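You operate a simulated robot arm through the tools that you are given. There is no shell and no other tool.

Carry out the task below with a simulated robot arm. There is one attempt and no reset: what you move stays moved.

TASK
The pegs stand too high: set the gap wheel to 15 mm and run the base again.
Fine: carriage in and locked, guard down, one cycle on the green button.

Only the result counts: the job must be done as asked and must still hold three seconds after the hand-in. Knocking over, shifting, dropping, spilling or breaking anything else fails it.

THE ROBOT
A 6-joint arm with a two-finger gripper, fixed in place. Base frame: the origin is at the foot of the arm, x ahead of it, y to its left, z up; the work surface is at about z = 0.75. Units: m, rad, N and s.
Its first joint turns from -2.897 to 2.897 rad. Payload 2.45 kg.
The tool frame sits at the grasp point between the pads (the TCP): z along the fingers, y along the line on which they close. The tips reach 0.02 m beyond it. The gripper opens to 0.14 m. The gripper's body begins 0.168 m behind the TCP.
Orientation is told as [roll, pitch, yaw] about the base's x, y, z axes, in that order, counted from this pose: with the fingers straight down and closing along the base's y, the tool's x points along the base's -x, its y along +y and its z along -z.

THE INTERFACE
- The arm moves only by the tool play_rows. Its argument "rows" is a list that holds one entry, the list of rows, each a list of 7 numbers: the shift along the tool's x, y, z in m, then the turn, a rotation vector about the tool's x, y, z in rad, then the gripper command, from -1 (shut) to 1 (fully open), values between in proportion. In form: [[[dx, dy, dz, ax, ay, az, grip], ...]]. A call has 1 to 20 rows; each row is the pose to reach, as a shift and turn from the pose commanded when the call began, along the tool's axes at that moment. Each row takes 0.2 s and may step no farther than 0.05 m and 0.15 rad from the row before; otherwise, or with a gripper value out of range, the whole call is refused. Where a pose cannot be reached the arm comes as near as it can. A force on the tool above 90 N (or 10 N above the force at the start of the call, whichever is more), or a blocked arm, ends the call early, and 0.2 s more pass. Each finger travels about 0.045 m/s and halts on what it meets, pressing with about 40 N; the grip force reading is that of the motor and also rises with nothing between the fingers. The clock runs only during rows and for 0.2 s after the last one: add rows that repeat a pose to give the fingers time. The reply holds the time, the measured pose of the TCP, the force on the tool along the base axes, the opening and the grip force, in the units named above and with some noise, with the torque about the TCP (base axes, N m) and any sound that the robot's microphone picked up.
- Cameras (640 x 400 px; columns grow to the right, rows downward): "scene" is fixed at [0.2217, -0.5005, 1.4954]; the picture's right is [0.88, -0.47, 0.00], its down [-0.21, -0.39, -0.90] and it looks along [0.42, 0.79, -0.45] (base axes); focal length 348 px, centre (320, 200). "wrist" rides on the gripper at [0.078, 0.011, -0.209] in the tool frame; the picture's right is [-0.14, 0.99, 0.00], its down [-0.92, -0.13, -0.37] and it looks along [-0.36, -0.05, 0.93] (tool axes); focal length 280 px, centre (320, 200). There is no depth. A picture from a camera that has moved, and an enlarged one, comes with that camera's place and axes in the base frame and with its lens. The place of the scene camera against the robot may be out by one fixed shift of up to 0.012 m in any direction.
- capture(camera): a new picture of that camera. The clock stands still meanwhile.
- inspect(camera, box): a new picture of the part [left, top, right, bottom] of that camera's present view, enlarged. The clock stands still meanwhile.
- sign_off(): hands the job in; it is judged then, once.

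Nothing tells you positions but the pictures and the camera data. Unless the task says otherwise, let go and move clear before handing in.

The tools are called after "Emit:" as name(argument=value, ...) on one line, values as JSON. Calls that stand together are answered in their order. play_rows: Moves the arm, as the interface text tells. Its arguments: {"type":"object","properties":{"rows":{"type":"array"}},"required":["rows"]} The other tools are called the same way: capture (camera) takes a picture; inspect (camera, box) takes an enlarged picture of a part of a camera's view; sign_off () hands the job in.

At the start:

```text
clock: 0.0
ee_pos: [0.7716, 0.363, 1.1188]
tcp_rot: [-0.001, -0.002, 0.0]
contact_force: [-0.6, 0.1, 0.6]
wrist_torque: [0.05, 0.0, 0.01]
gripper_width: 0.1397
grasp_force: 0.1
```

scene: 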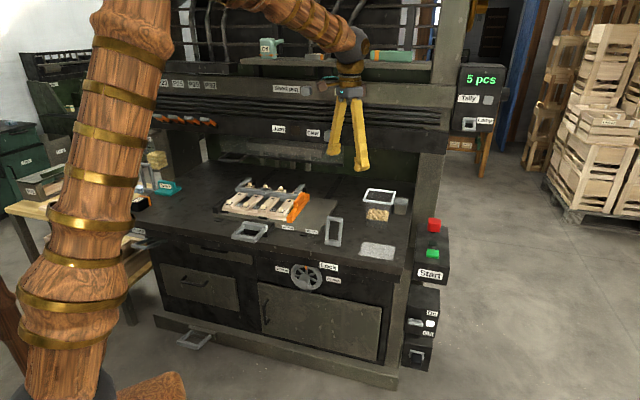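
wrist: 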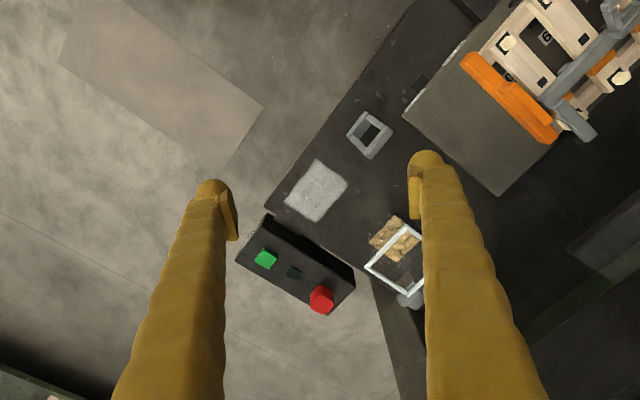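

I see a workbench press with a carriage holding a pallet base, handles, labels and a Start box; I'll look closer at each area before moving.

Emit:
inspect(camera="scene", box=[200, 160, 360, 260])

Emit:
inspect(camera="scene", box=[240, 220, 400, 320])

Emit:
inspect(camera="scene", box=[340, 160, 500, 260])

Emit:
inspect(camera="scene", box=[240, 70, 400, 170])

Emit:
inspect(camera="scene", box=[380, 50, 540, 150])

Emit:
inspect(camera="scene", box=[380, 260, 500, 380])

Emit:
inspect(camera="scene", box=[100, 60, 260, 160])

Emit:
inspect(camera="scene", box=[100, 150, 260, 250])

```text
4.00 times, centred on (280, 210) of scene
camera zoom: at [0.2217, -0.5005, 1.4954], right [0.88, -0.47, 0.0], down [-0.21, -0.39, -0.9], along [0.42, 0.79, -0.45], focal length 1393 px, centre (480, 160)
```

zoom: 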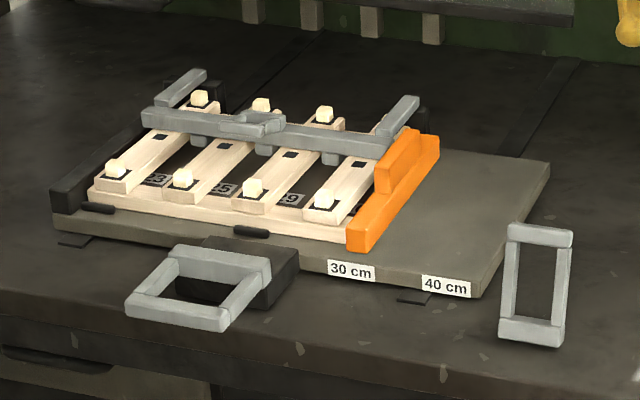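

```text
4.00 times, centred on (320, 270) of scene
camera zoom: at [0.2217, -0.5005, 1.4954], right [0.88, -0.47, 0.0], down [-0.21, -0.39, -0.9], along [0.42, 0.79, -0.45], focal length 1393 px, centre (320, -80)
```

zoom: 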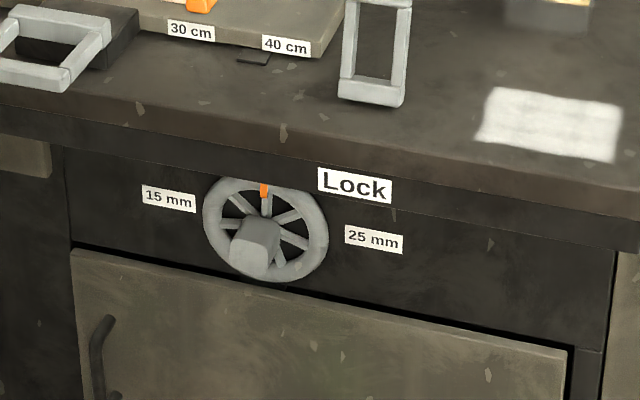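

```text
4.00 times, centred on (420, 210) of scene
camera zoom: at [0.2217, -0.5005, 1.4954], right [0.88, -0.47, 0.0], down [-0.21, -0.39, -0.9], along [0.42, 0.79, -0.45], focal length 1393 px, centre (-80, 160)
```

zoom: 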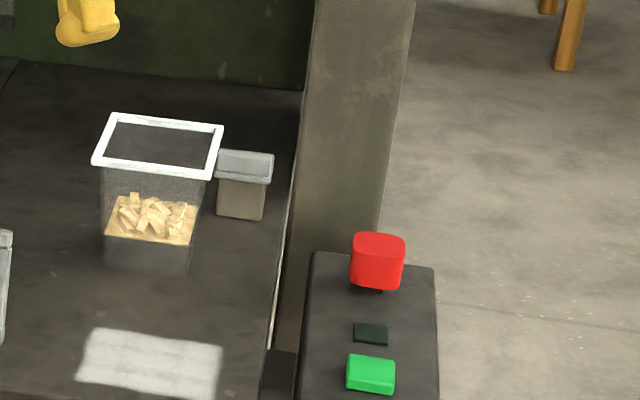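

```text
4.00 times, centred on (320, 120) of scene
camera zoom: at [0.2217, -0.5005, 1.4954], right [0.88, -0.47, 0.0], down [-0.21, -0.39, -0.9], along [0.42, 0.79, -0.45], focal length 1393 px, centre (320, 520)
```

zoom: 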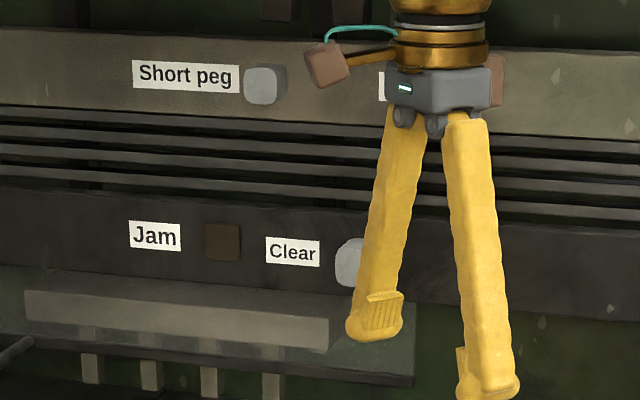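

```text
4.00 times, centred on (460, 100) of scene
camera zoom: at [0.2217, -0.5005, 1.4954], right [0.88, -0.47, 0.0], down [-0.21, -0.39, -0.9], along [0.42, 0.79, -0.45], focal length 1393 px, centre (-240, 600)
```

zoom: 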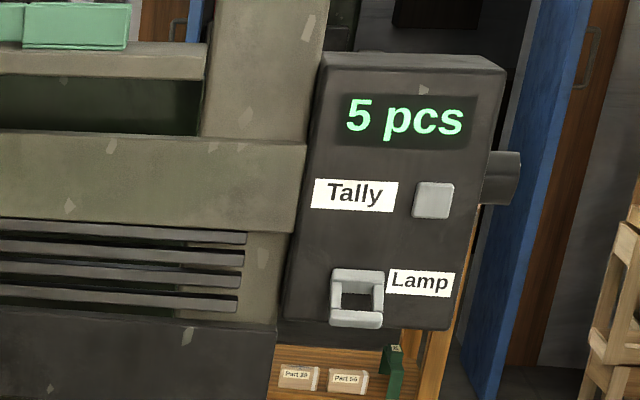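

```text
3.33 times, centred on (440, 320) of scene
camera zoom: at [0.2217, -0.5005, 1.4954], right [0.88, -0.47, 0.0], down [-0.21, -0.39, -0.9], along [0.42, 0.79, -0.45], focal length 1161 px, centre (-80, -200)
```

zoom: 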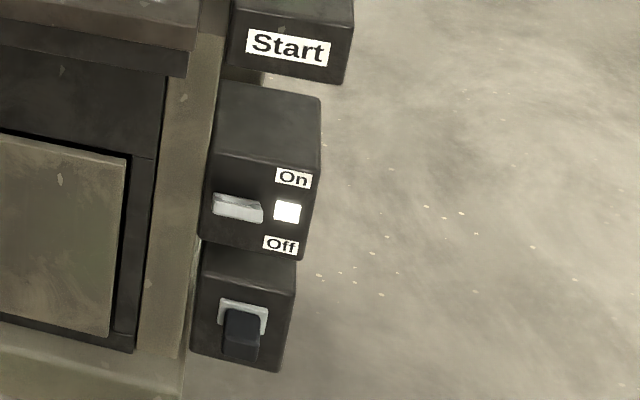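

```text
4.00 times, centred on (180, 110) of scene
camera zoom: at [0.2217, -0.5005, 1.4954], right [0.88, -0.47, 0.0], down [-0.21, -0.39, -0.9], along [0.42, 0.79, -0.45], focal length 1393 px, centre (880, 560)
```

zoom: 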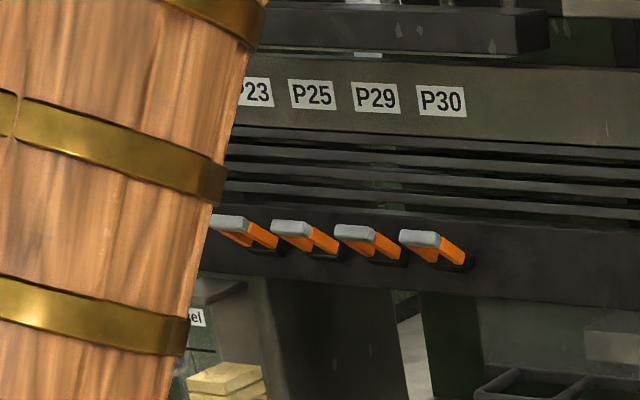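

```text
4.00 times, centred on (180, 200) of scene
camera zoom: at [0.2217, -0.5005, 1.4954], right [0.88, -0.47, 0.0], down [-0.21, -0.39, -0.9], along [0.42, 0.79, -0.45], focal length 1393 px, centre (880, 200)
```

zoom: 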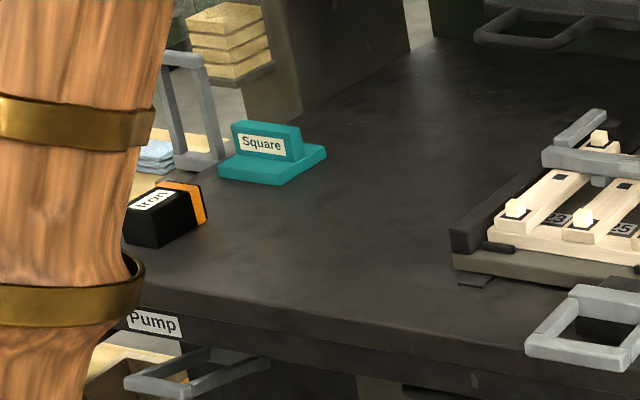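

The machine front runs diagonally across the robot's reach, about 45° to the base frame. I'll turn the tool to face it and look with the wrist camera.

Emit:
play_rows(rows=[[[0.037, 0.0145, -0.013, 0, 0, -0.13, 1], [0.073, 0.029, -0.027, 0, 0, -0.26, 1], [0.11, 0.0435, -0.04, 0, 0, -0.39, 1], [0.147, 0.058, -0.053, 0, 0, -0.52, 1], [0.183, 0.0725, -0.067, 0, 0, -0.65, 1], [0.22, 0.087, -0.08, 0, 0, -0.78, 1]]])

Emit:
capture(camera="wrist")

Emit:
capture(camera="scene")

```text
clock: 1.4
ee_pos: [0.5496, 0.4525, 1.1978]
tcp_rot: [0.0, 0.002, 0.782]
contact_force: [-0.8, -0.2, 0.2]
wrist_torque: [-0.01, -0.01, -0.01]
gripper_width: 0.1399
grasp_force: 0.0
```

```text
taken
camera wrist: at [0.4867, 0.4044, 1.4071], right [-0.6, 0.8, 0.0], down [0.74, 0.56, 0.37], along [0.29, 0.22, -0.93], focal length 280 px, centre (320, 200)
```

wrist: 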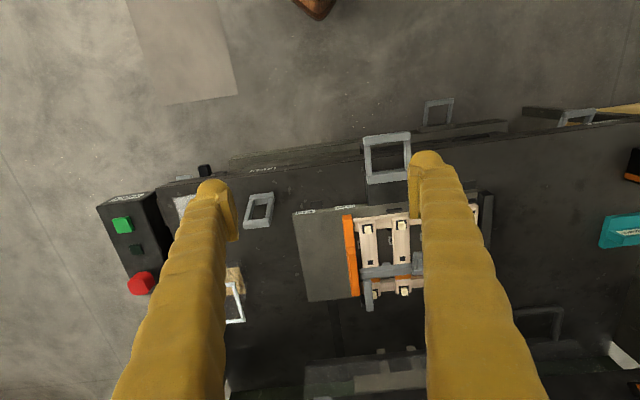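

```text
taken
```

scene: 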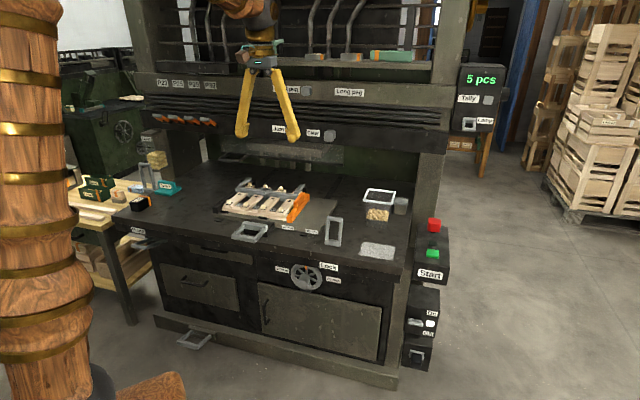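

Emit:
inspect(camera="wrist", box=[220, 120, 420, 245])

Emit:
inspect(camera="wrist", box=[280, 200, 600, 400])

Emit:
inspect(camera="scene", box=[200, 110, 360, 210])

Emit:
inspect(camera="scene", box=[270, 250, 350, 300])

Emit:
inspect(camera="scene", box=[60, 140, 220, 240])

Emit:
inspect(camera="scene", box=[140, 60, 400, 160])

Emit:
inspect(camera="scene", box=[140, 230, 340, 355])

```text
3.20 times, centred on (320, 182) of wrist
camera zoom: at [0.4867, 0.4044, 1.4071], right [-0.6, 0.8, 0.0], down [0.74, 0.56, 0.37], along [0.29, 0.22, -0.93], focal length 897 px, centre (320, 256)
```

zoom: 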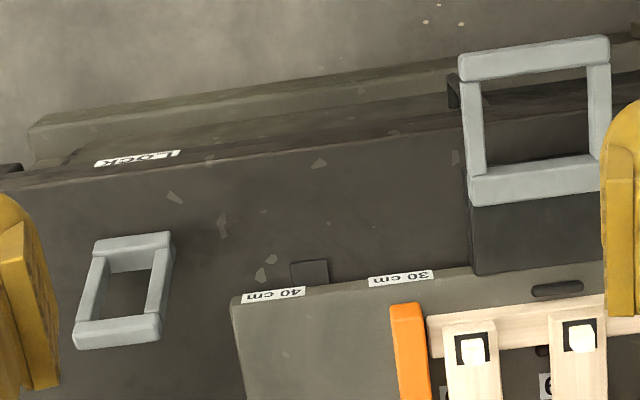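

```text
2.00 times, centred on (440, 300) of wrist
camera zoom: at [0.4867, 0.4044, 1.4071], right [-0.6, 0.8, 0.0], down [0.74, 0.56, 0.37], along [0.29, 0.22, -0.93], focal length 561 px, centre (80, 0)
```

zoom: 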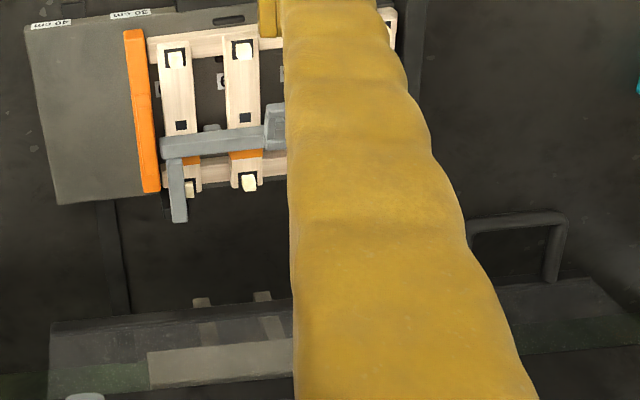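

```text
4.00 times, centred on (280, 160) of scene
camera zoom: at [0.2217, -0.5005, 1.4954], right [0.88, -0.47, 0.0], down [-0.21, -0.39, -0.9], along [0.42, 0.79, -0.45], focal length 1393 px, centre (480, 360)
```

zoom: 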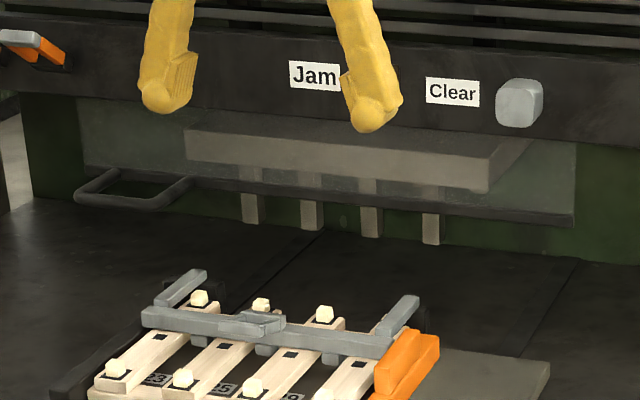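

```text
8.00 times, centred on (310, 275) of scene
camera zoom: at [0.2217, -0.5005, 1.4954], right [0.88, -0.47, 0.0], down [-0.21, -0.39, -0.9], along [0.42, 0.79, -0.45], focal length 2787 px, centre (400, -400)
```

zoom: 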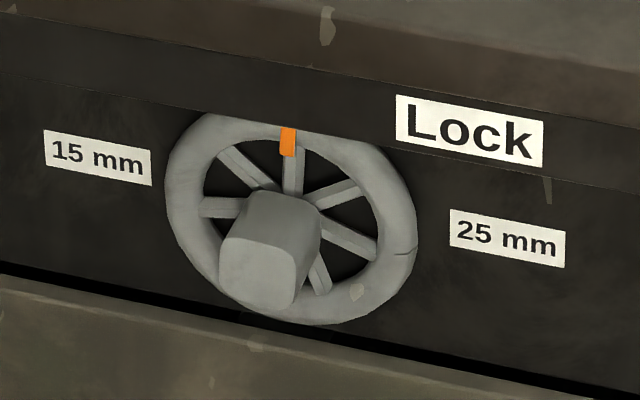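

```text
4.00 times, centred on (140, 190) of scene
camera zoom: at [0.2217, -0.5005, 1.4954], right [0.88, -0.47, 0.0], down [-0.21, -0.39, -0.9], along [0.42, 0.79, -0.45], focal length 1393 px, centre (1040, 240)
```

zoom: 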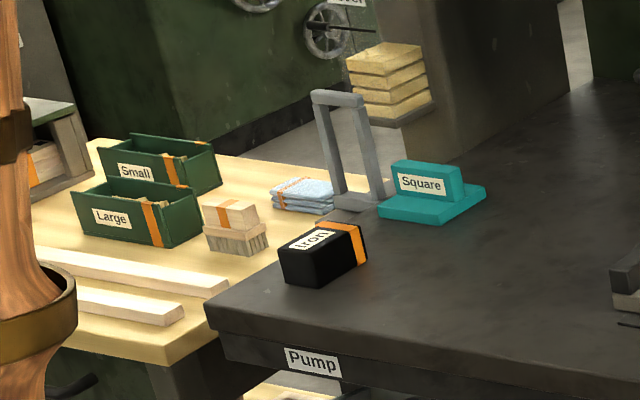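

```text
2.46 times, centred on (270, 110) of scene
camera zoom: at [0.2217, -0.5005, 1.4954], right [0.88, -0.47, 0.0], down [-0.21, -0.39, -0.9], along [0.42, 0.79, -0.45], focal length 858 px, centre (443, 422)
```

zoom: 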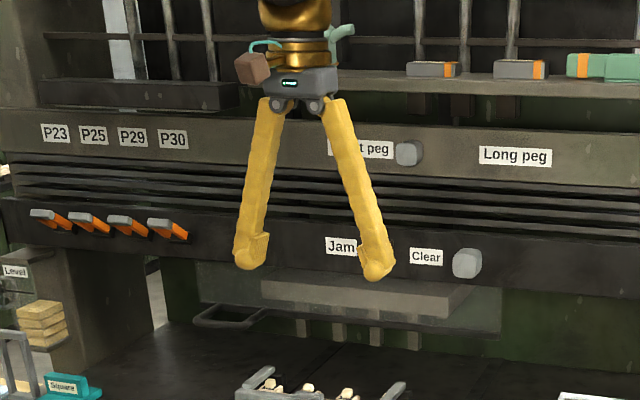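

```text
3.20 times, centred on (240, 292) of scene
camera zoom: at [0.2217, -0.5005, 1.4954], right [0.88, -0.47, 0.0], down [-0.21, -0.39, -0.9], along [0.42, 0.79, -0.45], focal length 1115 px, centre (576, -96)
```

zoom: 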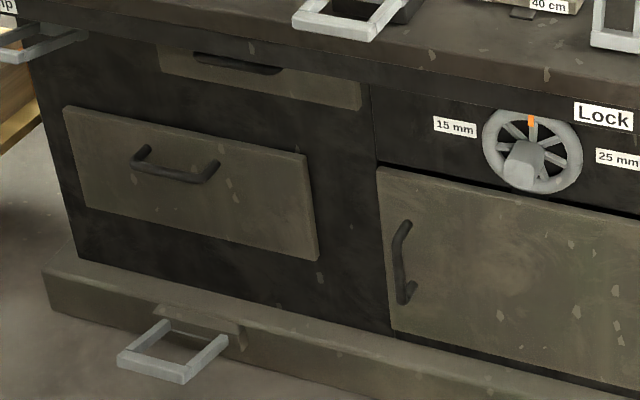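

The front edge sits at about n = 0.785 m along the 45° direction. The gap wheel, on the front face at z ≈ 0.64, points straight up between 15 mm (left) and 25 mm (right). I'll pull back and pitch the gripper forward to look at the wheel and the machine face.

Emit:
play_rows(rows=[[[0.026, -0.006, 0.031, 0, -0.098, 0, 1], [0.052, -0.0125, 0.0625, 0, -0.196, 0, 1], [0.078, -0.019, 0.094, 0, -0.294, 0, 1], [0.104, -0.025, 0.125, 0, -0.392, 0, 1], [0.13, -0.031, 0.156, 0, -0.49, 0, 1], [0.156, -0.0375, 0.1875, 0, -0.588, 0, 1], [0.182, -0.044, 0.219, 0, -0.687, 0, 1], [0.208, -0.05, 0.25, 0, -0.785, 0, 1]]])

Emit:
capture(camera="wrist")

Emit:
capture(camera="scene")

```text
clock: 3.2
ee_pos: [0.4978, 0.2926, 1.0033]
tcp_rot: [-0.019, -0.726, 0.84]
contact_force: [2.0, 0.8, 2.0]
wrist_torque: [-0.26, 0.32, 0.05]
gripper_width: 0.1398
grasp_force: 0.1
out of reach, approached as far as the arm can: row 7, 8
```

```text
taken
camera wrist: at [0.3543, 0.1555, 1.1081], right [-0.66, 0.75, 0.08], down [0.38, 0.25, 0.89], along [0.65, 0.62, -0.45], focal length 280 px, centre (320, 200)
```

wrist: 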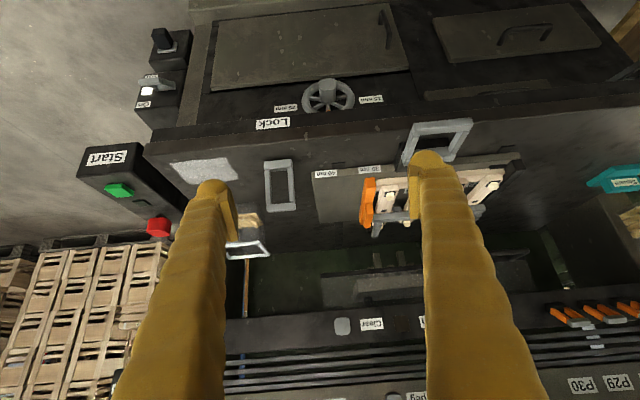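

```text
taken
```

scene: 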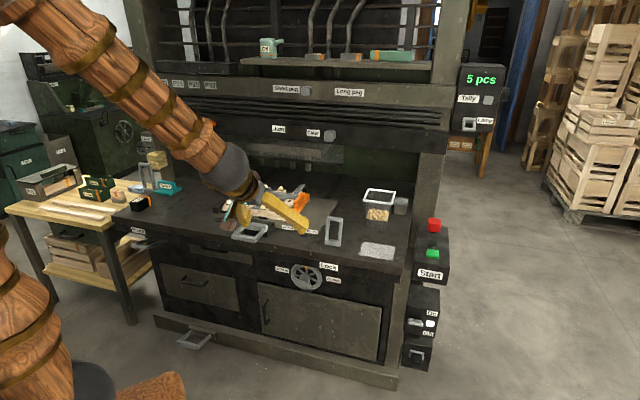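

Emit:
inspect(camera="wrist", box=[250, 60, 410, 160])

Emit:
inspect(camera="wrist", box=[220, 120, 540, 320])

Emit:
inspect(camera="wrist", box=[60, 20, 260, 260])

```text
4.00 times, centred on (330, 110) of wrist
camera zoom: at [0.3543, 0.1555, 1.1081], right [-0.66, 0.75, 0.08], down [0.38, 0.25, 0.89], along [0.65, 0.62, -0.45], focal length 1122 px, centre (280, 560)
```

zoom: 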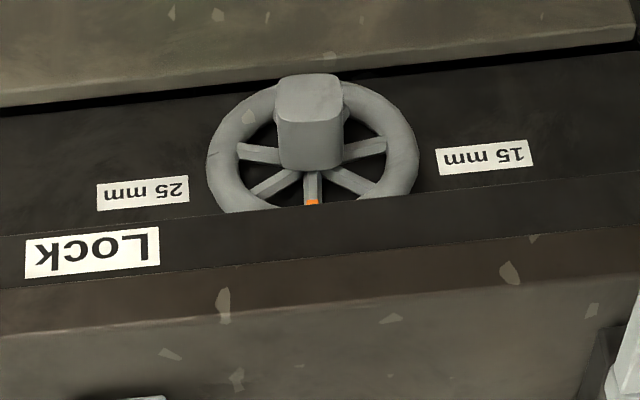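

```text
2.00 times, centred on (380, 220) of wrist
camera zoom: at [0.3543, 0.1555, 1.1081], right [-0.66, 0.75, 0.08], down [0.38, 0.25, 0.89], along [0.65, 0.62, -0.45], focal length 561 px, centre (200, 160)
```

zoom: 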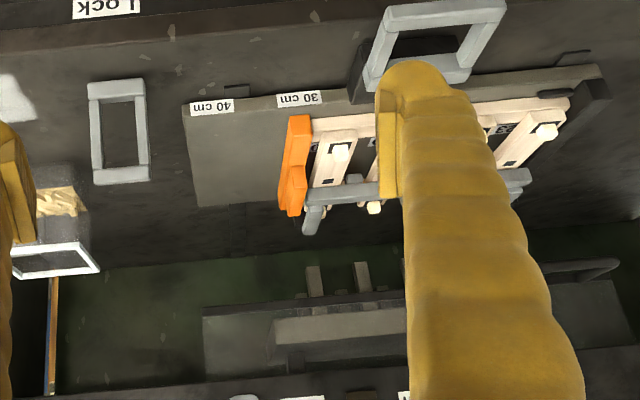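

```text
1.67 times, centred on (160, 140) of wrist
camera zoom: at [0.3543, 0.1555, 1.1081], right [-0.66, 0.75, 0.08], down [0.38, 0.25, 0.89], along [0.65, 0.62, -0.45], focal length 467 px, centre (587, 300)
```

zoom: 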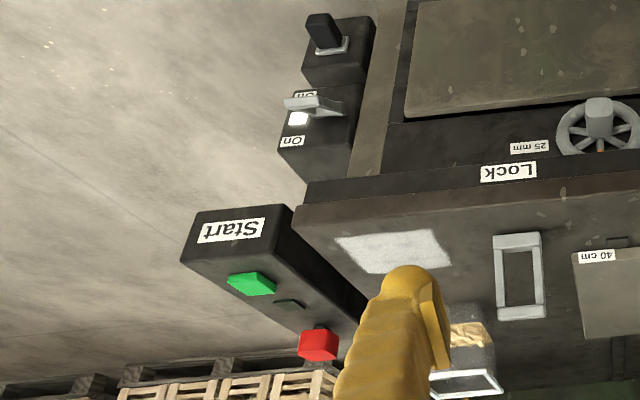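

The wheel sits recessed under the table overhang. Triangulating puts its hub front at about n = 0.86, s = 0.11, z = 0.54 (n into the machine, s to the right). The last pose was slightly out of reach, so I'll straighten the tool a little and check the commanded frame.

Emit:
play_rows(rows=[[[-0.018, 0, 0.018, 0, 0.1, 0, 1], [-0.036, 0, 0.036, 0, 0.2, 0, 1], [-0.054, 0, 0.054, 0, 0.3, 0, 1], [-0.0707, 0, 0.0707, 0, 0.4, 0, 1]]])

```text
clock: 4.2
ee_pos: [0.5838, 0.3669, 1.0166]
tcp_rot: [0.0, -0.384, 0.78]
contact_force: [-0.2, -0.7, 0.0]
wrist_torque: [0.02, 0.03, 0.0]
gripper_width: 0.1399
grasp_force: 0.0
```

Now I'll descend in front of the bench toward the wheel, staying clear of the carriage handle.

Emit:
play_rows(rows=[[[0.0132, 0.003, 0.0358, 0, -0.031, 0, 1], [0.0265, 0.006, 0.0716, 0, -0.062, 0, 1], [0.0397, 0.009, 0.1074, 0, -0.093, 0, 1], [0.0529, 0.011, 0.1432, 0, -0.124, 0, 1], [0.0661, 0.014, 0.179, 0, -0.155, 0, 1], [0.0794, 0.017, 0.2148, 0, -0.186, 0, 1], [0.0926, 0.02, 0.2506, 0, -0.216, 0, 1]]])

Emit:
capture(camera="wrist")

Emit:
capture(camera="scene")

```text
clock: 6.0
ee_pos: [0.5316, 0.4086, 0.747]
tcp_rot: [0.013, -0.575, 1.031]
contact_force: [0.8, 0.0, -0.6]
wrist_torque: [0.02, 0.01, 0.01]
gripper_width: 0.1403
grasp_force: 0.0
stopped in row 7: the arm was blocked; the commanded pose is now the measured one
```

```text
taken
camera wrist: at [0.4316, 0.2585, 0.88], right [-0.79, 0.6, 0.09], down [0.41, 0.42, 0.81], along [0.45, 0.68, -0.58], focal length 280 px, centre (320, 200)
```

wrist: 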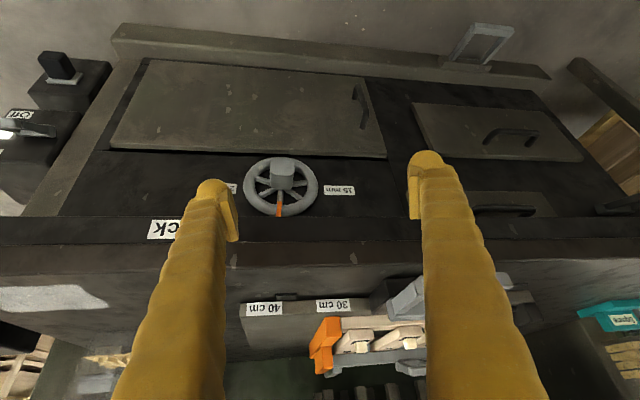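

```text
taken
```

scene: 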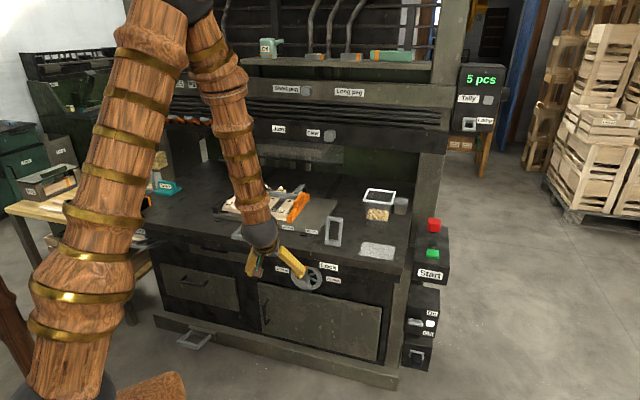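

The arm blocked on the way down with no tool contact, so it is probably a joint limit. I'll look at the arm's configuration and check that nothing has been touched.

Emit:
inspect(camera="scene", box=[160, 160, 360, 300])

Emit:
inspect(camera="scene", box=[0, 0, 320, 400])

Emit:
inspect(camera="wrist", box=[220, 120, 460, 270])

Emit:
inspect(camera="wrist", box=[220, 240, 540, 400])

```text
2.86 times, centred on (260, 230) of scene
camera zoom: at [0.2217, -0.5005, 1.4954], right [0.88, -0.47, 0.0], down [-0.21, -0.39, -0.9], along [0.42, 0.79, -0.45], focal length 995 px, centre (491, 114)
```

zoom: 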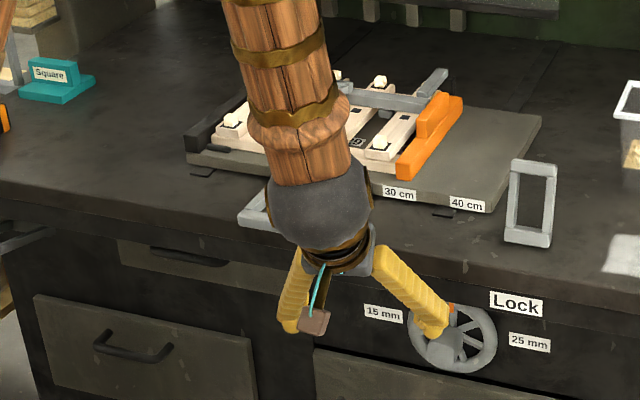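

```text
1.00 times, centred on (160, 200) of scene (not enlarged: the box is as wide or as high as the picture)
camera zoom: at [0.2217, -0.5005, 1.4954], right [0.88, -0.47, 0.0], down [-0.21, -0.39, -0.9], along [0.42, 0.79, -0.45], focal length 348 px, centre (480, 200)
```

zoom: 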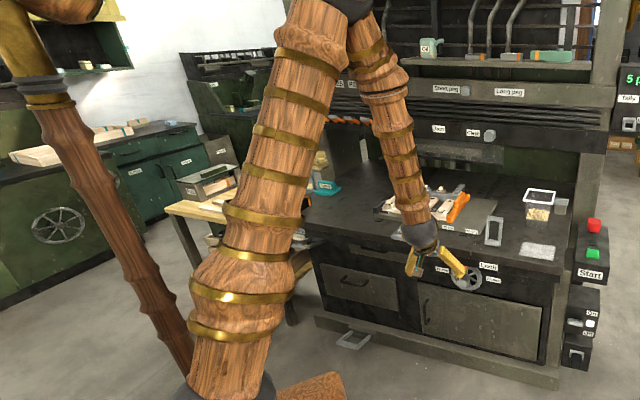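

```text
2.67 times, centred on (340, 195) of wrist
camera zoom: at [0.4316, 0.2585, 0.88], right [-0.79, 0.6, 0.09], down [0.41, 0.42, 0.81], along [0.45, 0.68, -0.58], focal length 748 px, centre (267, 213)
```

zoom: 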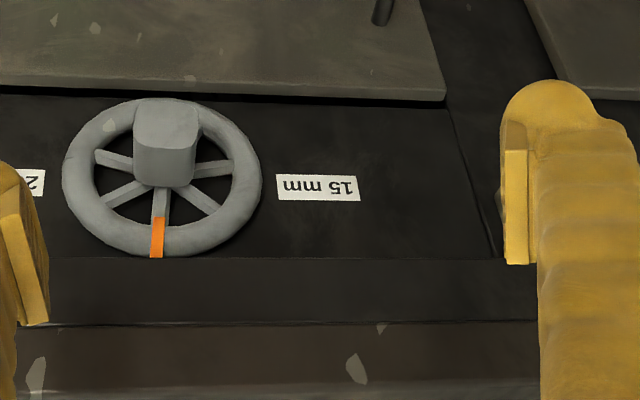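

```text
2.00 times, centred on (380, 320) of wrist
camera zoom: at [0.4316, 0.2585, 0.88], right [-0.79, 0.6, 0.09], down [0.41, 0.42, 0.81], along [0.45, 0.68, -0.58], focal length 561 px, centre (200, -40)
```

zoom: 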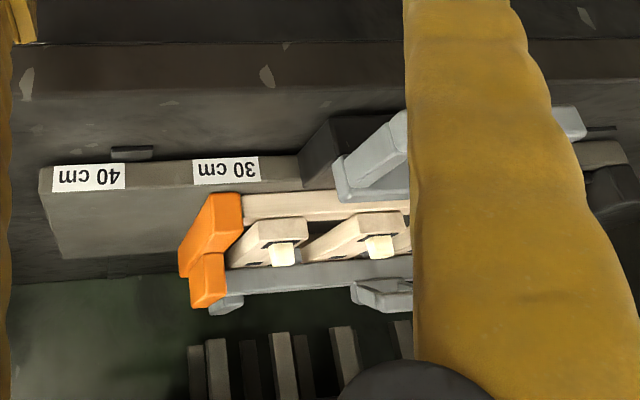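

Emit:
play_rows(rows=[[[0, 0, 0, 0.027, 0, 0.042, 1], [0, 0, 0, 0.054, 0, 0.084, 1], [0, 0, 0, 0.081, 0, 0.126, 1], [0, 0, 0, 0.108, 0, 0.168, 1], [0, 0, 0, 0.136, 0, 0.21, 1], [0, 0, 0, 0.136, 0, 0.21, 1]]])

Emit:
capture(camera="scene")

```text
clock: 7.4
ee_pos: [0.5336, 0.4088, 0.7466]
tcp_rot: [0.025, -0.567, 0.772]
contact_force: [0.1, 0.6, -0.2]
wrist_torque: [-0.03, 0.0, -0.02]
gripper_width: 0.1398
grasp_force: 0.1
```

```text
taken
```

scene: 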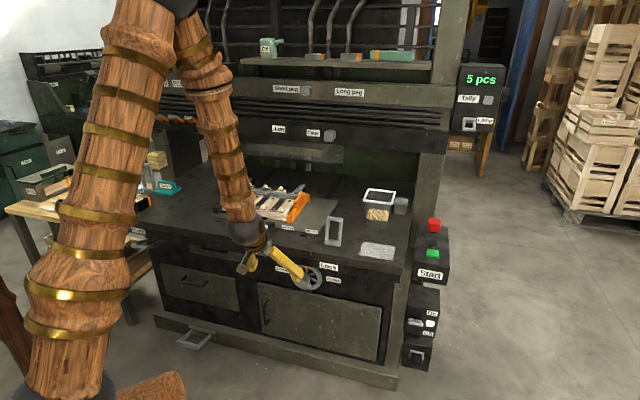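

The arm recovered after a slow correction, since it had been close to a wrist singularity. I'll continue down and forward slowly, pitching the tool toward horizontal.

Emit:
play_rows(rows=[[[0, -0.002, 0.0174, 0, -0.053, 0, 1], [0, -0.004, 0.0348, 0, -0.107, 0, 1], [0, -0.006, 0.0522, 0, -0.16, 0, 1], [0, -0.008, 0.0696, 0, -0.213, 0, 1], [0, -0.01, 0.087, 0, -0.267, 0, 1], [0, -0.012, 0.1044, 0, -0.32, 0, 1], [0, -0.014, 0.1218, 0, -0.373, 0, 1], [0, -0.016, 0.1392, 0, -0.427, 0, 1], [0, -0.018, 0.1566, 0, -0.48, 0, 1], [0, -0.02, 0.174, 0, -0.533, 0, 1]]])

Emit:
capture(camera="wrist")

Emit:
capture(camera="scene")

```text
clock: 9.6
ee_pos: [0.6424, 0.4961, 0.6311]
tcp_rot: [0.339, -1.041, 0.488]
contact_force: [-0.1, 0.3, 0.2]
wrist_torque: [0.0, 0.0, -0.01]
gripper_width: 0.1399
grasp_force: 0.0
out of reach, approached as far as the arm can: row 1, 2, 3, 4, 5, 6, 7, 8, 9, 10
```

```text
taken
camera wrist: at [0.48, 0.3443, 0.6651], right [-0.63, 0.73, 0.28], down [0.29, -0.12, 0.95], along [0.72, 0.68, -0.14], focal length 280 px, centre (320, 200)
```

wrist: 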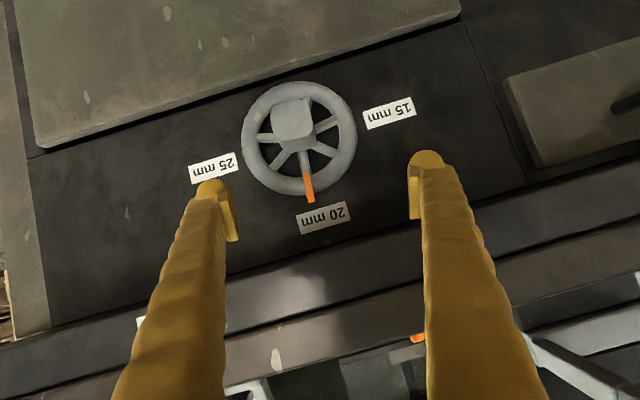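

```text
taken
```

scene: 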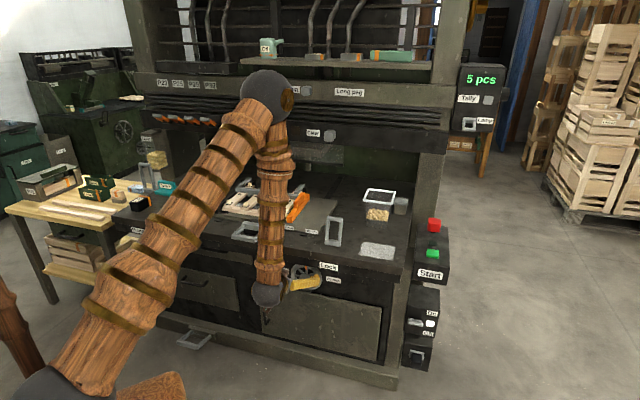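

Now I can read the full scale: 15 mm on the left at 90°, 20 mm on top, 25 mm on the right, with the pointer near 20. The wheel axis is at s ≈ 0.108, z ≈ 0.537 and the hub front at n ≈ 0.865. I'll check the arm posture, then extend forward and level the tool.

Emit:
inspect(camera="scene", box=[200, 200, 360, 340])

Emit:
inspect(camera="wrist", box=[180, 50, 440, 250])

```text
2.86 times, centred on (280, 270) of scene
camera zoom: at [0.2217, -0.5005, 1.4954], right [0.88, -0.47, 0.0], down [-0.21, -0.39, -0.9], along [0.42, 0.79, -0.45], focal length 995 px, centre (434, 0)
```

zoom: 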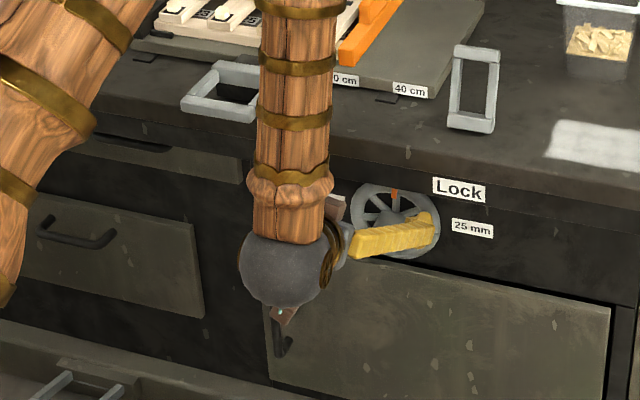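

```text
2.00 times, centred on (310, 150) of wrist
camera zoom: at [0.48, 0.3443, 0.6651], right [-0.63, 0.73, 0.28], down [0.29, -0.12, 0.95], along [0.72, 0.68, -0.14], focal length 561 px, centre (340, 300)
```

zoom: 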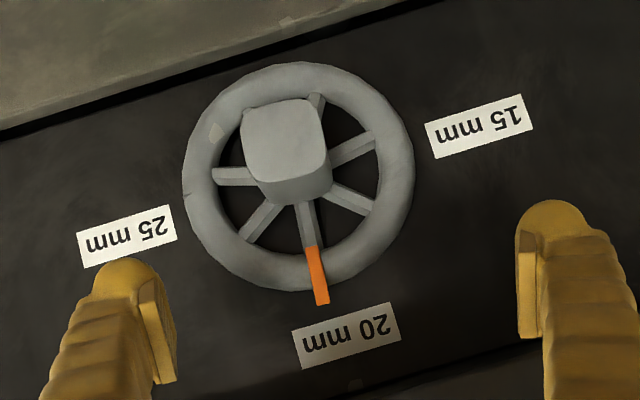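

Emit:
play_rows(rows=[[[0.0083, 0, 0.0056, 0, -0.059, 0, 1], [0.0167, 0, 0.0113, 0, -0.118, 0, 1], [0.025, 0, 0.017, 0, -0.176, 0, 1], [0.0334, 0, 0.0226, 0, -0.235, 0, 1], [0.0417, 0, 0.0282, 0, -0.294, 0, 1], [0.05, 0, 0.0339, 0, -0.353, 0, 1], [0.0585, 0, 0.0395, 0, -0.411, 0, 1], [0.0668, 0, 0.0452, 0, -0.47, 0, 1], [0.0668, 0, 0.0452, 0, -0.47, 0, 1]]])

Emit:
capture(camera="wrist")

Emit:
capture(camera="scene")

```text
clock: 11.6
ee_pos: [0.6615, 0.5004, 0.5524]
tcp_rot: [1.417, -1.322, -0.6]
contact_force: [0.2, 0.4, -0.1]
wrist_torque: [-0.01, -0.04, 0.03]
gripper_width: 0.1401
grasp_force: 0.0
out of reach, approached as far as the arm can: row 1, 2, 3, 4, 5, 6, 7, 8, 9
```

```text
taken
camera wrist: at [0.4957, 0.3655, 0.4878], right [-0.67, 0.64, 0.38], down [0.03, -0.48, 0.87], along [0.74, 0.6, 0.31], focal length 280 px, centre (320, 200)
```

wrist: 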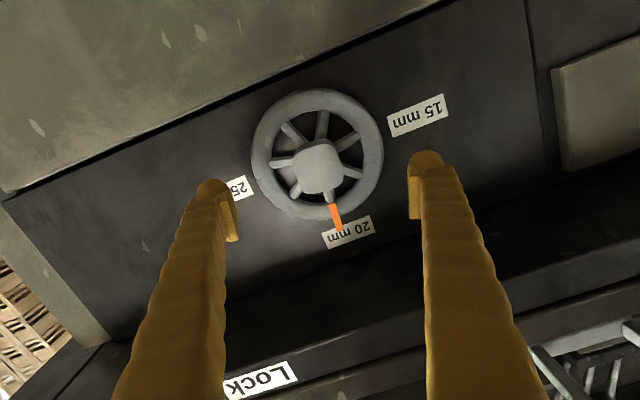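

```text
taken
```

scene: 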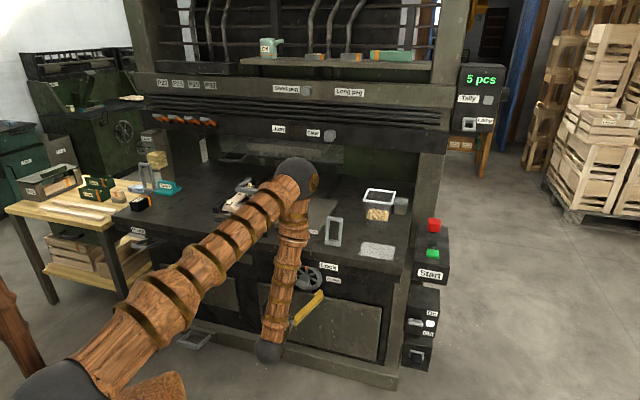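

The tool is now nearly horizontal in front of the wheel but rolled about 14° off the commanded roll, which suggests a wrist limit. I'll roll the gripper +90° in place, clear of the hub, so the grasp can be turned back counter-clockwise.

Emit:
play_rows(rows=[[[0.001, 0, 0, 0, 0, 0.14, 1], [0.003, 0.001, 0, 0, 0, 0.28, 1], [0.004, 0.001, 0, 0, 0, 0.42, 1], [0.005, 0.002, 0, 0, 0, 0.56, 1], [0.007, 0.003, 0, 0, 0, 0.7, 1], [0.008, 0.003, 0, 0, 0, 0.84, 1], [0.009, 0.004, 0, 0, 0, 0.98, 1], [0.011, 0.004, 0, 0, 0, 1.12, 1], [0.012, 0.005, 0, 0, 0, 1.26, 1], [0.013, 0.005, 0, 0, 0, 1.4, 1], [0.015, 0.006, 0, 0, 0, 1.54, 1], [0.015, 0.006, 0, 0, 0, 1.6, 1], [0.015, 0.006, 0, 0, 0, 1.6, 1]]])

Emit:
capture(camera="wrist")

Emit:
capture(camera="scene")

```text
clock: 14.4
ee_pos: [0.6553, 0.507, 0.538]
tcp_rot: [1.532, 0.276, -0.749]
contact_force: [-0.1, -1.2, -0.5]
wrist_torque: [-0.04, -0.02, -0.01]
gripper_width: 0.14
grasp_force: 0.1
```

```text
taken
camera wrist: at [0.4616, 0.4012, 0.5778], right [0.32, -0.25, 0.91], down [0.37, -0.86, -0.36], along [0.87, 0.46, -0.18], focal length 280 px, centre (320, 200)
```

wrist: 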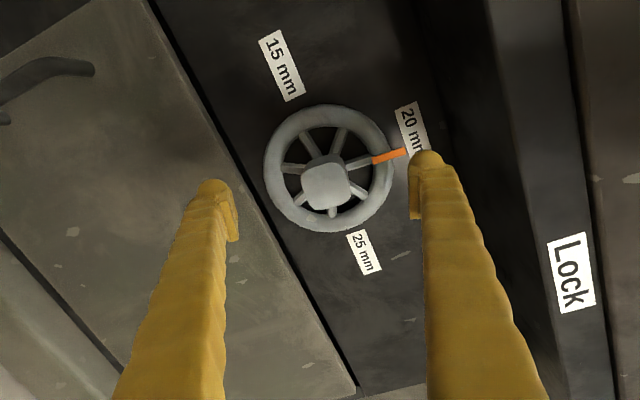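

```text
taken
```

scene: 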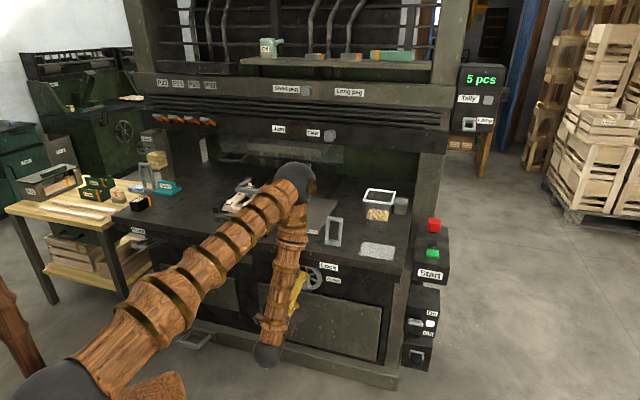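

Emit:
inspect(camera="wrist", box=[240, 80, 420, 250])

```text
2.35 times, centred on (330, 165) of wrist
camera zoom: at [0.4616, 0.4012, 0.5778], right [0.32, -0.25, 0.91], down [0.37, -0.86, -0.36], along [0.87, 0.46, -0.18], focal length 660 px, centre (296, 282)
```

zoom: 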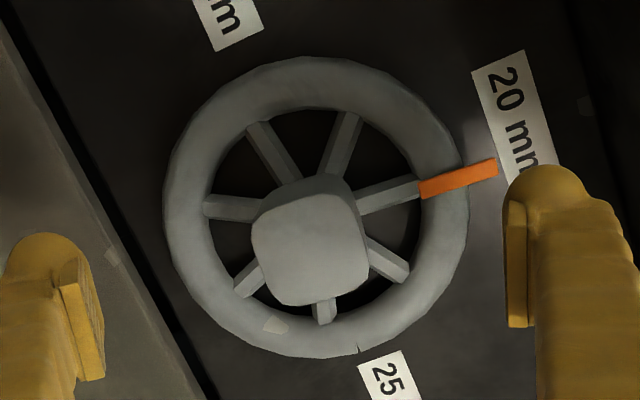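

The rolled pose is reachable. I'll square up the tool axis with the wheel axis, then roll on so I can grip the hub and turn back 90° counter-clockwise with room to spare.

Emit:
play_rows(rows=[[[0, 0, 0, -0.024, -0.02, 0, 1], [0, 0, 0, -0.047, -0.0406, 0, 1], [0, 0, 0, -0.047, -0.0406, 0, 1]]])

Emit:
play_rows(rows=[[[0, 0, 0, 0, 0, 0.125, 1], [0, 0, 0, 0, 0, 0.25, 1], [0, 0, 0, 0, 0, 0.375, 1], [0, 0, 0, 0, 0, 0.5, 1], [0, 0, 0, 0, 0, 0.625, 1], [0, 0, 0, 0, 0, 0.75, 1], [0, 0, 0, 0, 0, 0.875, 1], [0, 0, 0, 0, 0, 1.0, 1], [0, 0, 0, 0, 0, 1.125, 1], [0, 0, 0, 0, 0, 1.25, 1], [0, 0, 0, 0, 0, 1.375, 1], [0, 0, 0, 0, 0, 1.375, 1]]])

Emit:
capture(camera="wrist")

Emit:
inspect(camera="scene", box=[200, 200, 400, 380])

```text
clock: 15.2
ee_pos: [0.6554, 0.506, 0.5372]
tcp_rot: [1.533, 0.275, -0.746]
contact_force: [-0.4, 0.2, -0.4]
wrist_torque: [0.02, -0.02, 0.02]
gripper_width: 0.14
grasp_force: 0.0
out of reach, approached as far as the arm can: row 2, 3
```

```text
clock: 17.8
ee_pos: [0.6546, 0.5069, 0.5371]
tcp_rot: [-1.146, 1.481, 2.828]
contact_force: [-0.7, -0.3, 0.3]
wrist_torque: [-0.01, -0.01, 0.02]
gripper_width: 0.14
grasp_force: 0.1
```

```text
taken
camera wrist: at [0.5285, 0.3427, 0.6224], right [0.72, -0.66, -0.22], down [-0.42, -0.16, -0.89], along [0.56, 0.73, -0.39], focal length 280 px, centre (320, 200)
```

wrist: 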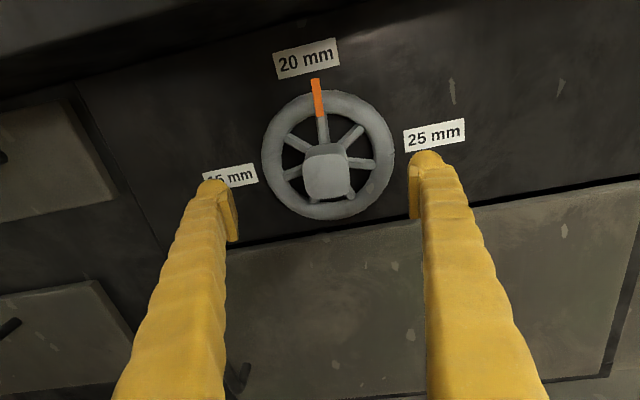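

```text
2.22 times, centred on (300, 290) of scene
camera zoom: at [0.2217, -0.5005, 1.4954], right [0.88, -0.47, 0.0], down [-0.21, -0.39, -0.9], along [0.42, 0.79, -0.45], focal length 774 px, centre (364, 0)
```

zoom: 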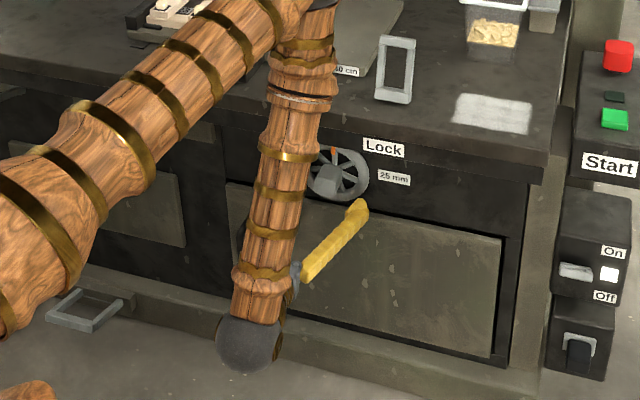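

The camera is now upright above the gripper. The hub front is at about n = 0.859, s = 0.1085, z = 0.541 and the fingers straddle it horizontally. I'll part-close the gripper and move in over the hub.

Emit:
play_rows(rows=[[[0, 0, 0, 0, 0, 0, 0.1], [0, 0, 0, 0, 0, 0, 0.1], [0, 0, 0, 0, 0, 0, 0.1], [0, 0, 0, 0, 0, 0, 0.1], [0.0015, 0.0015, 0.008, 0, 0, 0, 0.1], [0.003, 0.003, 0.016, 0, 0, 0, 0.1], [0.0045, 0.0045, 0.024, 0, 0, 0, 0.1], [0.0055, 0.0055, 0.032, 0, 0, 0, 0.1]]])

Emit:
capture(camera="wrist")

Emit:
inspect(camera="scene", box=[260, 240, 360, 310])

```text
clock: 19.6
ee_pos: [0.6825, 0.5258, 0.5426]
tcp_rot: [-1.14, 1.482, 2.838]
contact_force: [0.6, -0.1, 0.1]
wrist_torque: [-0.02, -0.01, -0.01]
gripper_width: 0.0772
grasp_force: 0.2
```

```text
taken
camera wrist: at [0.5559, 0.3606, 0.6265], right [0.72, -0.66, -0.22], down [-0.42, -0.16, -0.89], along [0.55, 0.73, -0.39], focal length 280 px, centre (320, 200)
```

wrist: 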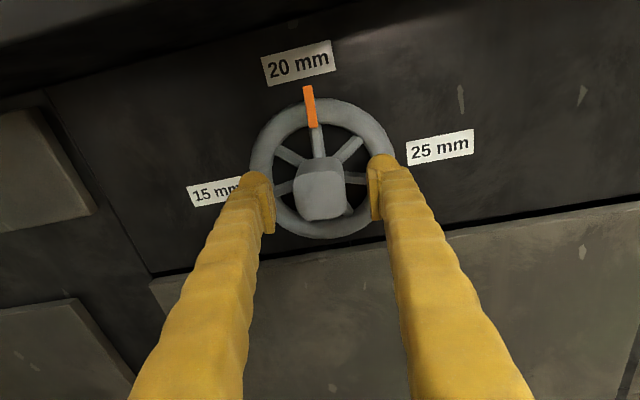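

```text
5.71 times, centred on (310, 275) of scene
camera zoom: at [0.2217, -0.5005, 1.4954], right [0.88, -0.47, 0.0], down [-0.21, -0.39, -0.9], along [0.42, 0.79, -0.45], focal length 1991 px, centre (377, -229)
```

zoom: 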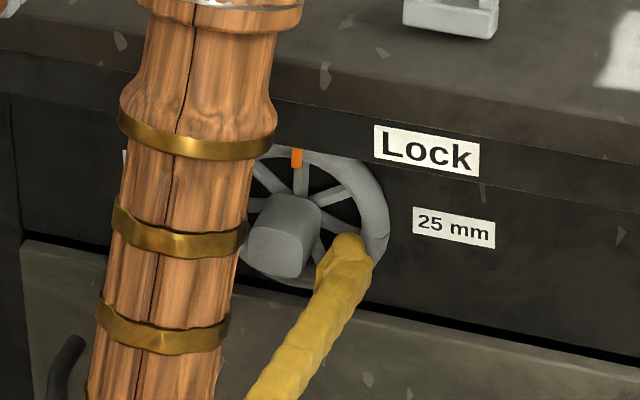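

Emit:
play_rows(rows=[[[0, -0.001, 0.006, 0, 0, 0, 0.1], [0, -0.001, 0.012, 0, 0, 0, 0.1], [0, -0.001, 0.012, 0, 0, 0, -0.3], [0, -0.001, 0.012, 0, 0, 0, -0.6], [0, -0.001, 0.012, 0, 0, 0, -1], [0, -0.001, 0.012, 0, 0, 0, -1], [0, -0.001, 0.012, 0, 0, 0, -1]]])

Emit:
capture(camera="wrist")

```text
clock: 21.2
ee_pos: [0.6912, 0.5339, 0.5399]
tcp_rot: [-1.15, 1.481, 2.833]
contact_force: [20.7, -7.4, -4.4]
wrist_torque: [-0.09, 0.06, -0.8]
gripper_width: 0.041
grasp_force: 45.3
```

```text
taken
camera wrist: at [0.565, 0.3687, 0.6255], right [0.72, -0.66, -0.22], down [-0.42, -0.17, -0.89], along [0.55, 0.74, -0.39], focal length 280 px, centre (320, 200)
```

wrist: 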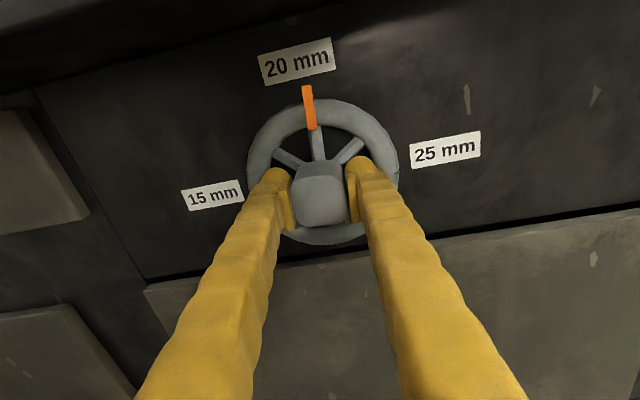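

Emit:
play_rows(rows=[[[0, 0.002, 0, 0, 0, 0, -1], [0, 0.002, 0, 0, 0, 0, -1]]])

```text
clock: 21.8
ee_pos: [0.6902, 0.5351, 0.5396]
tcp_rot: [-1.145, 1.481, 2.838]
contact_force: [-0.4, -1.1, -1.6]
wrist_torque: [-0.05, -0.01, -0.71]
gripper_width: 0.0411
grasp_force: 45.1
```

The hub is gripped with balanced forces. Turning the wheel counter-clockwise about its axis toward 15 mm, stopping a little short to check.

Emit:
play_rows(rows=[[[0, 0, 0, -0.0045, -0.006, -0.12, -1], [0, 0, 0, -0.009, -0.012, -0.24, -1], [0, 0, 0, -0.0135, -0.018, -0.36, -1], [0, 0, 0, -0.018, -0.0241, -0.48, -1], [0, 0, 0, -0.0225, -0.0301, -0.6, -1], [0, 0, 0, -0.027, -0.0361, -0.72, -1], [0, 0, 0, -0.0315, -0.0422, -0.84, -1], [0, 0, 0, -0.036, -0.0482, -0.96, -1], [0, 0, 0, -0.0405, -0.0542, -1.08, -1], [0, 0, 0, -0.045, -0.0602, -1.2, -1], [0, 0, 0, -0.0495, -0.0663, -1.32, -1], [0, 0, 0, -0.0495, -0.0663, -1.32, -1]]])

Emit:
capture(camera="wrist")

Emit:
inspect(camera="scene", box=[240, 220, 380, 320])

```text
clock: 22.5
ee_pos: [0.6893, 0.5336, 0.5422]
tcp_rot: [1.278, 1.401, -1.012]
contact_force: [-5.5, 2.4, -1.8]
wrist_torque: [0.05, -0.04, -0.64]
gripper_width: 0.0416
grasp_force: 45.3
out of reach, approached as far as the arm can: row 1, 2, 3
stopped in row 3: the force on the tool passed its limit at 104 N (the readings are from after the stop); the commanded pose is now the measured one
```

```text
taken
camera wrist: at [0.5512, 0.3804, 0.6303], right [0.75, -0.66, 0.03], down [-0.26, -0.33, -0.91], along [0.61, 0.68, -0.41], focal length 280 px, centre (320, 200)
```

wrist: 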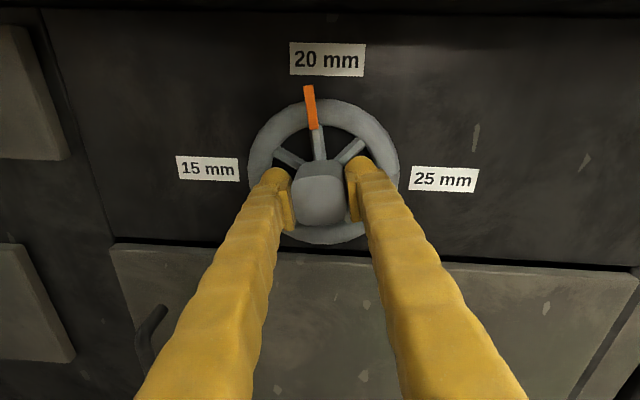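

```text
4.00 times, centred on (310, 270) of scene
camera zoom: at [0.2217, -0.5005, 1.4954], right [0.88, -0.47, 0.0], down [-0.21, -0.39, -0.9], along [0.42, 0.79, -0.45], focal length 1393 px, centre (360, -80)
```

zoom: 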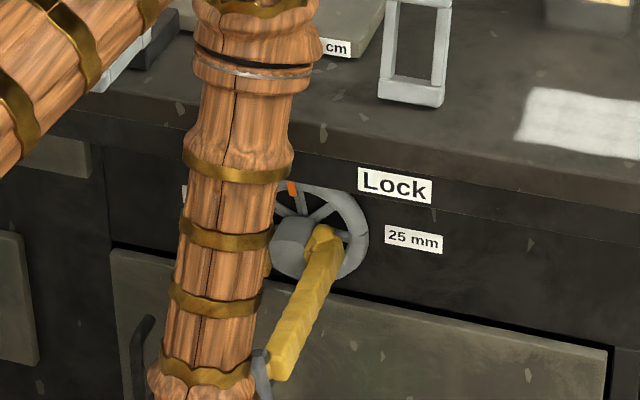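

The wheel turned about 15°, but turning about the exact wheel axis tilted the tool into a joint limit. I'll continue by rotating purely about the tool's own axis.

Emit:
play_rows(rows=[[[0, 0, 0, 0, 0, -0.08, -1], [0, 0, 0, 0, 0, -0.16, -1], [0, 0, 0, 0, 0, -0.24, -1], [0, 0, 0, 0, 0, -0.32, -1], [0, 0, 0, 0, 0, -0.4, -1], [0, 0, 0, 0, 0, -0.4, -1]]])

Emit:
capture(camera="wrist")

```text
clock: 23.9
ee_pos: [0.6879, 0.5339, 0.5412]
tcp_rot: [1.48, 1.006, -0.798]
contact_force: [-8.9, 30.3, -13.2]
wrist_torque: [0.35, -0.44, -0.59]
gripper_width: 0.0413
grasp_force: 44.6
```

```text
taken
camera wrist: at [0.5277, 0.4002, 0.6233], right [0.7, -0.59, 0.41], down [0.02, -0.56, -0.83], along [0.72, 0.58, -0.38], focal length 280 px, centre (320, 200)
```

wrist: 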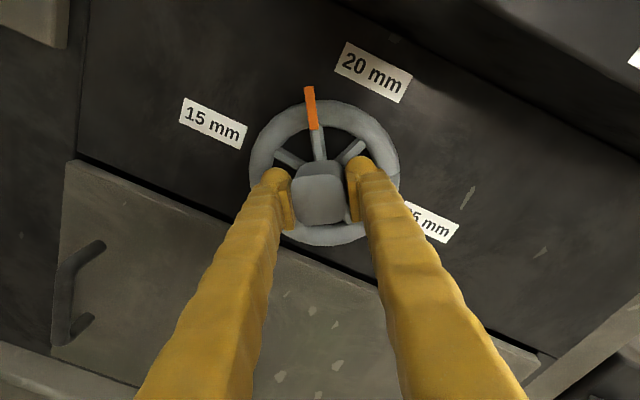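

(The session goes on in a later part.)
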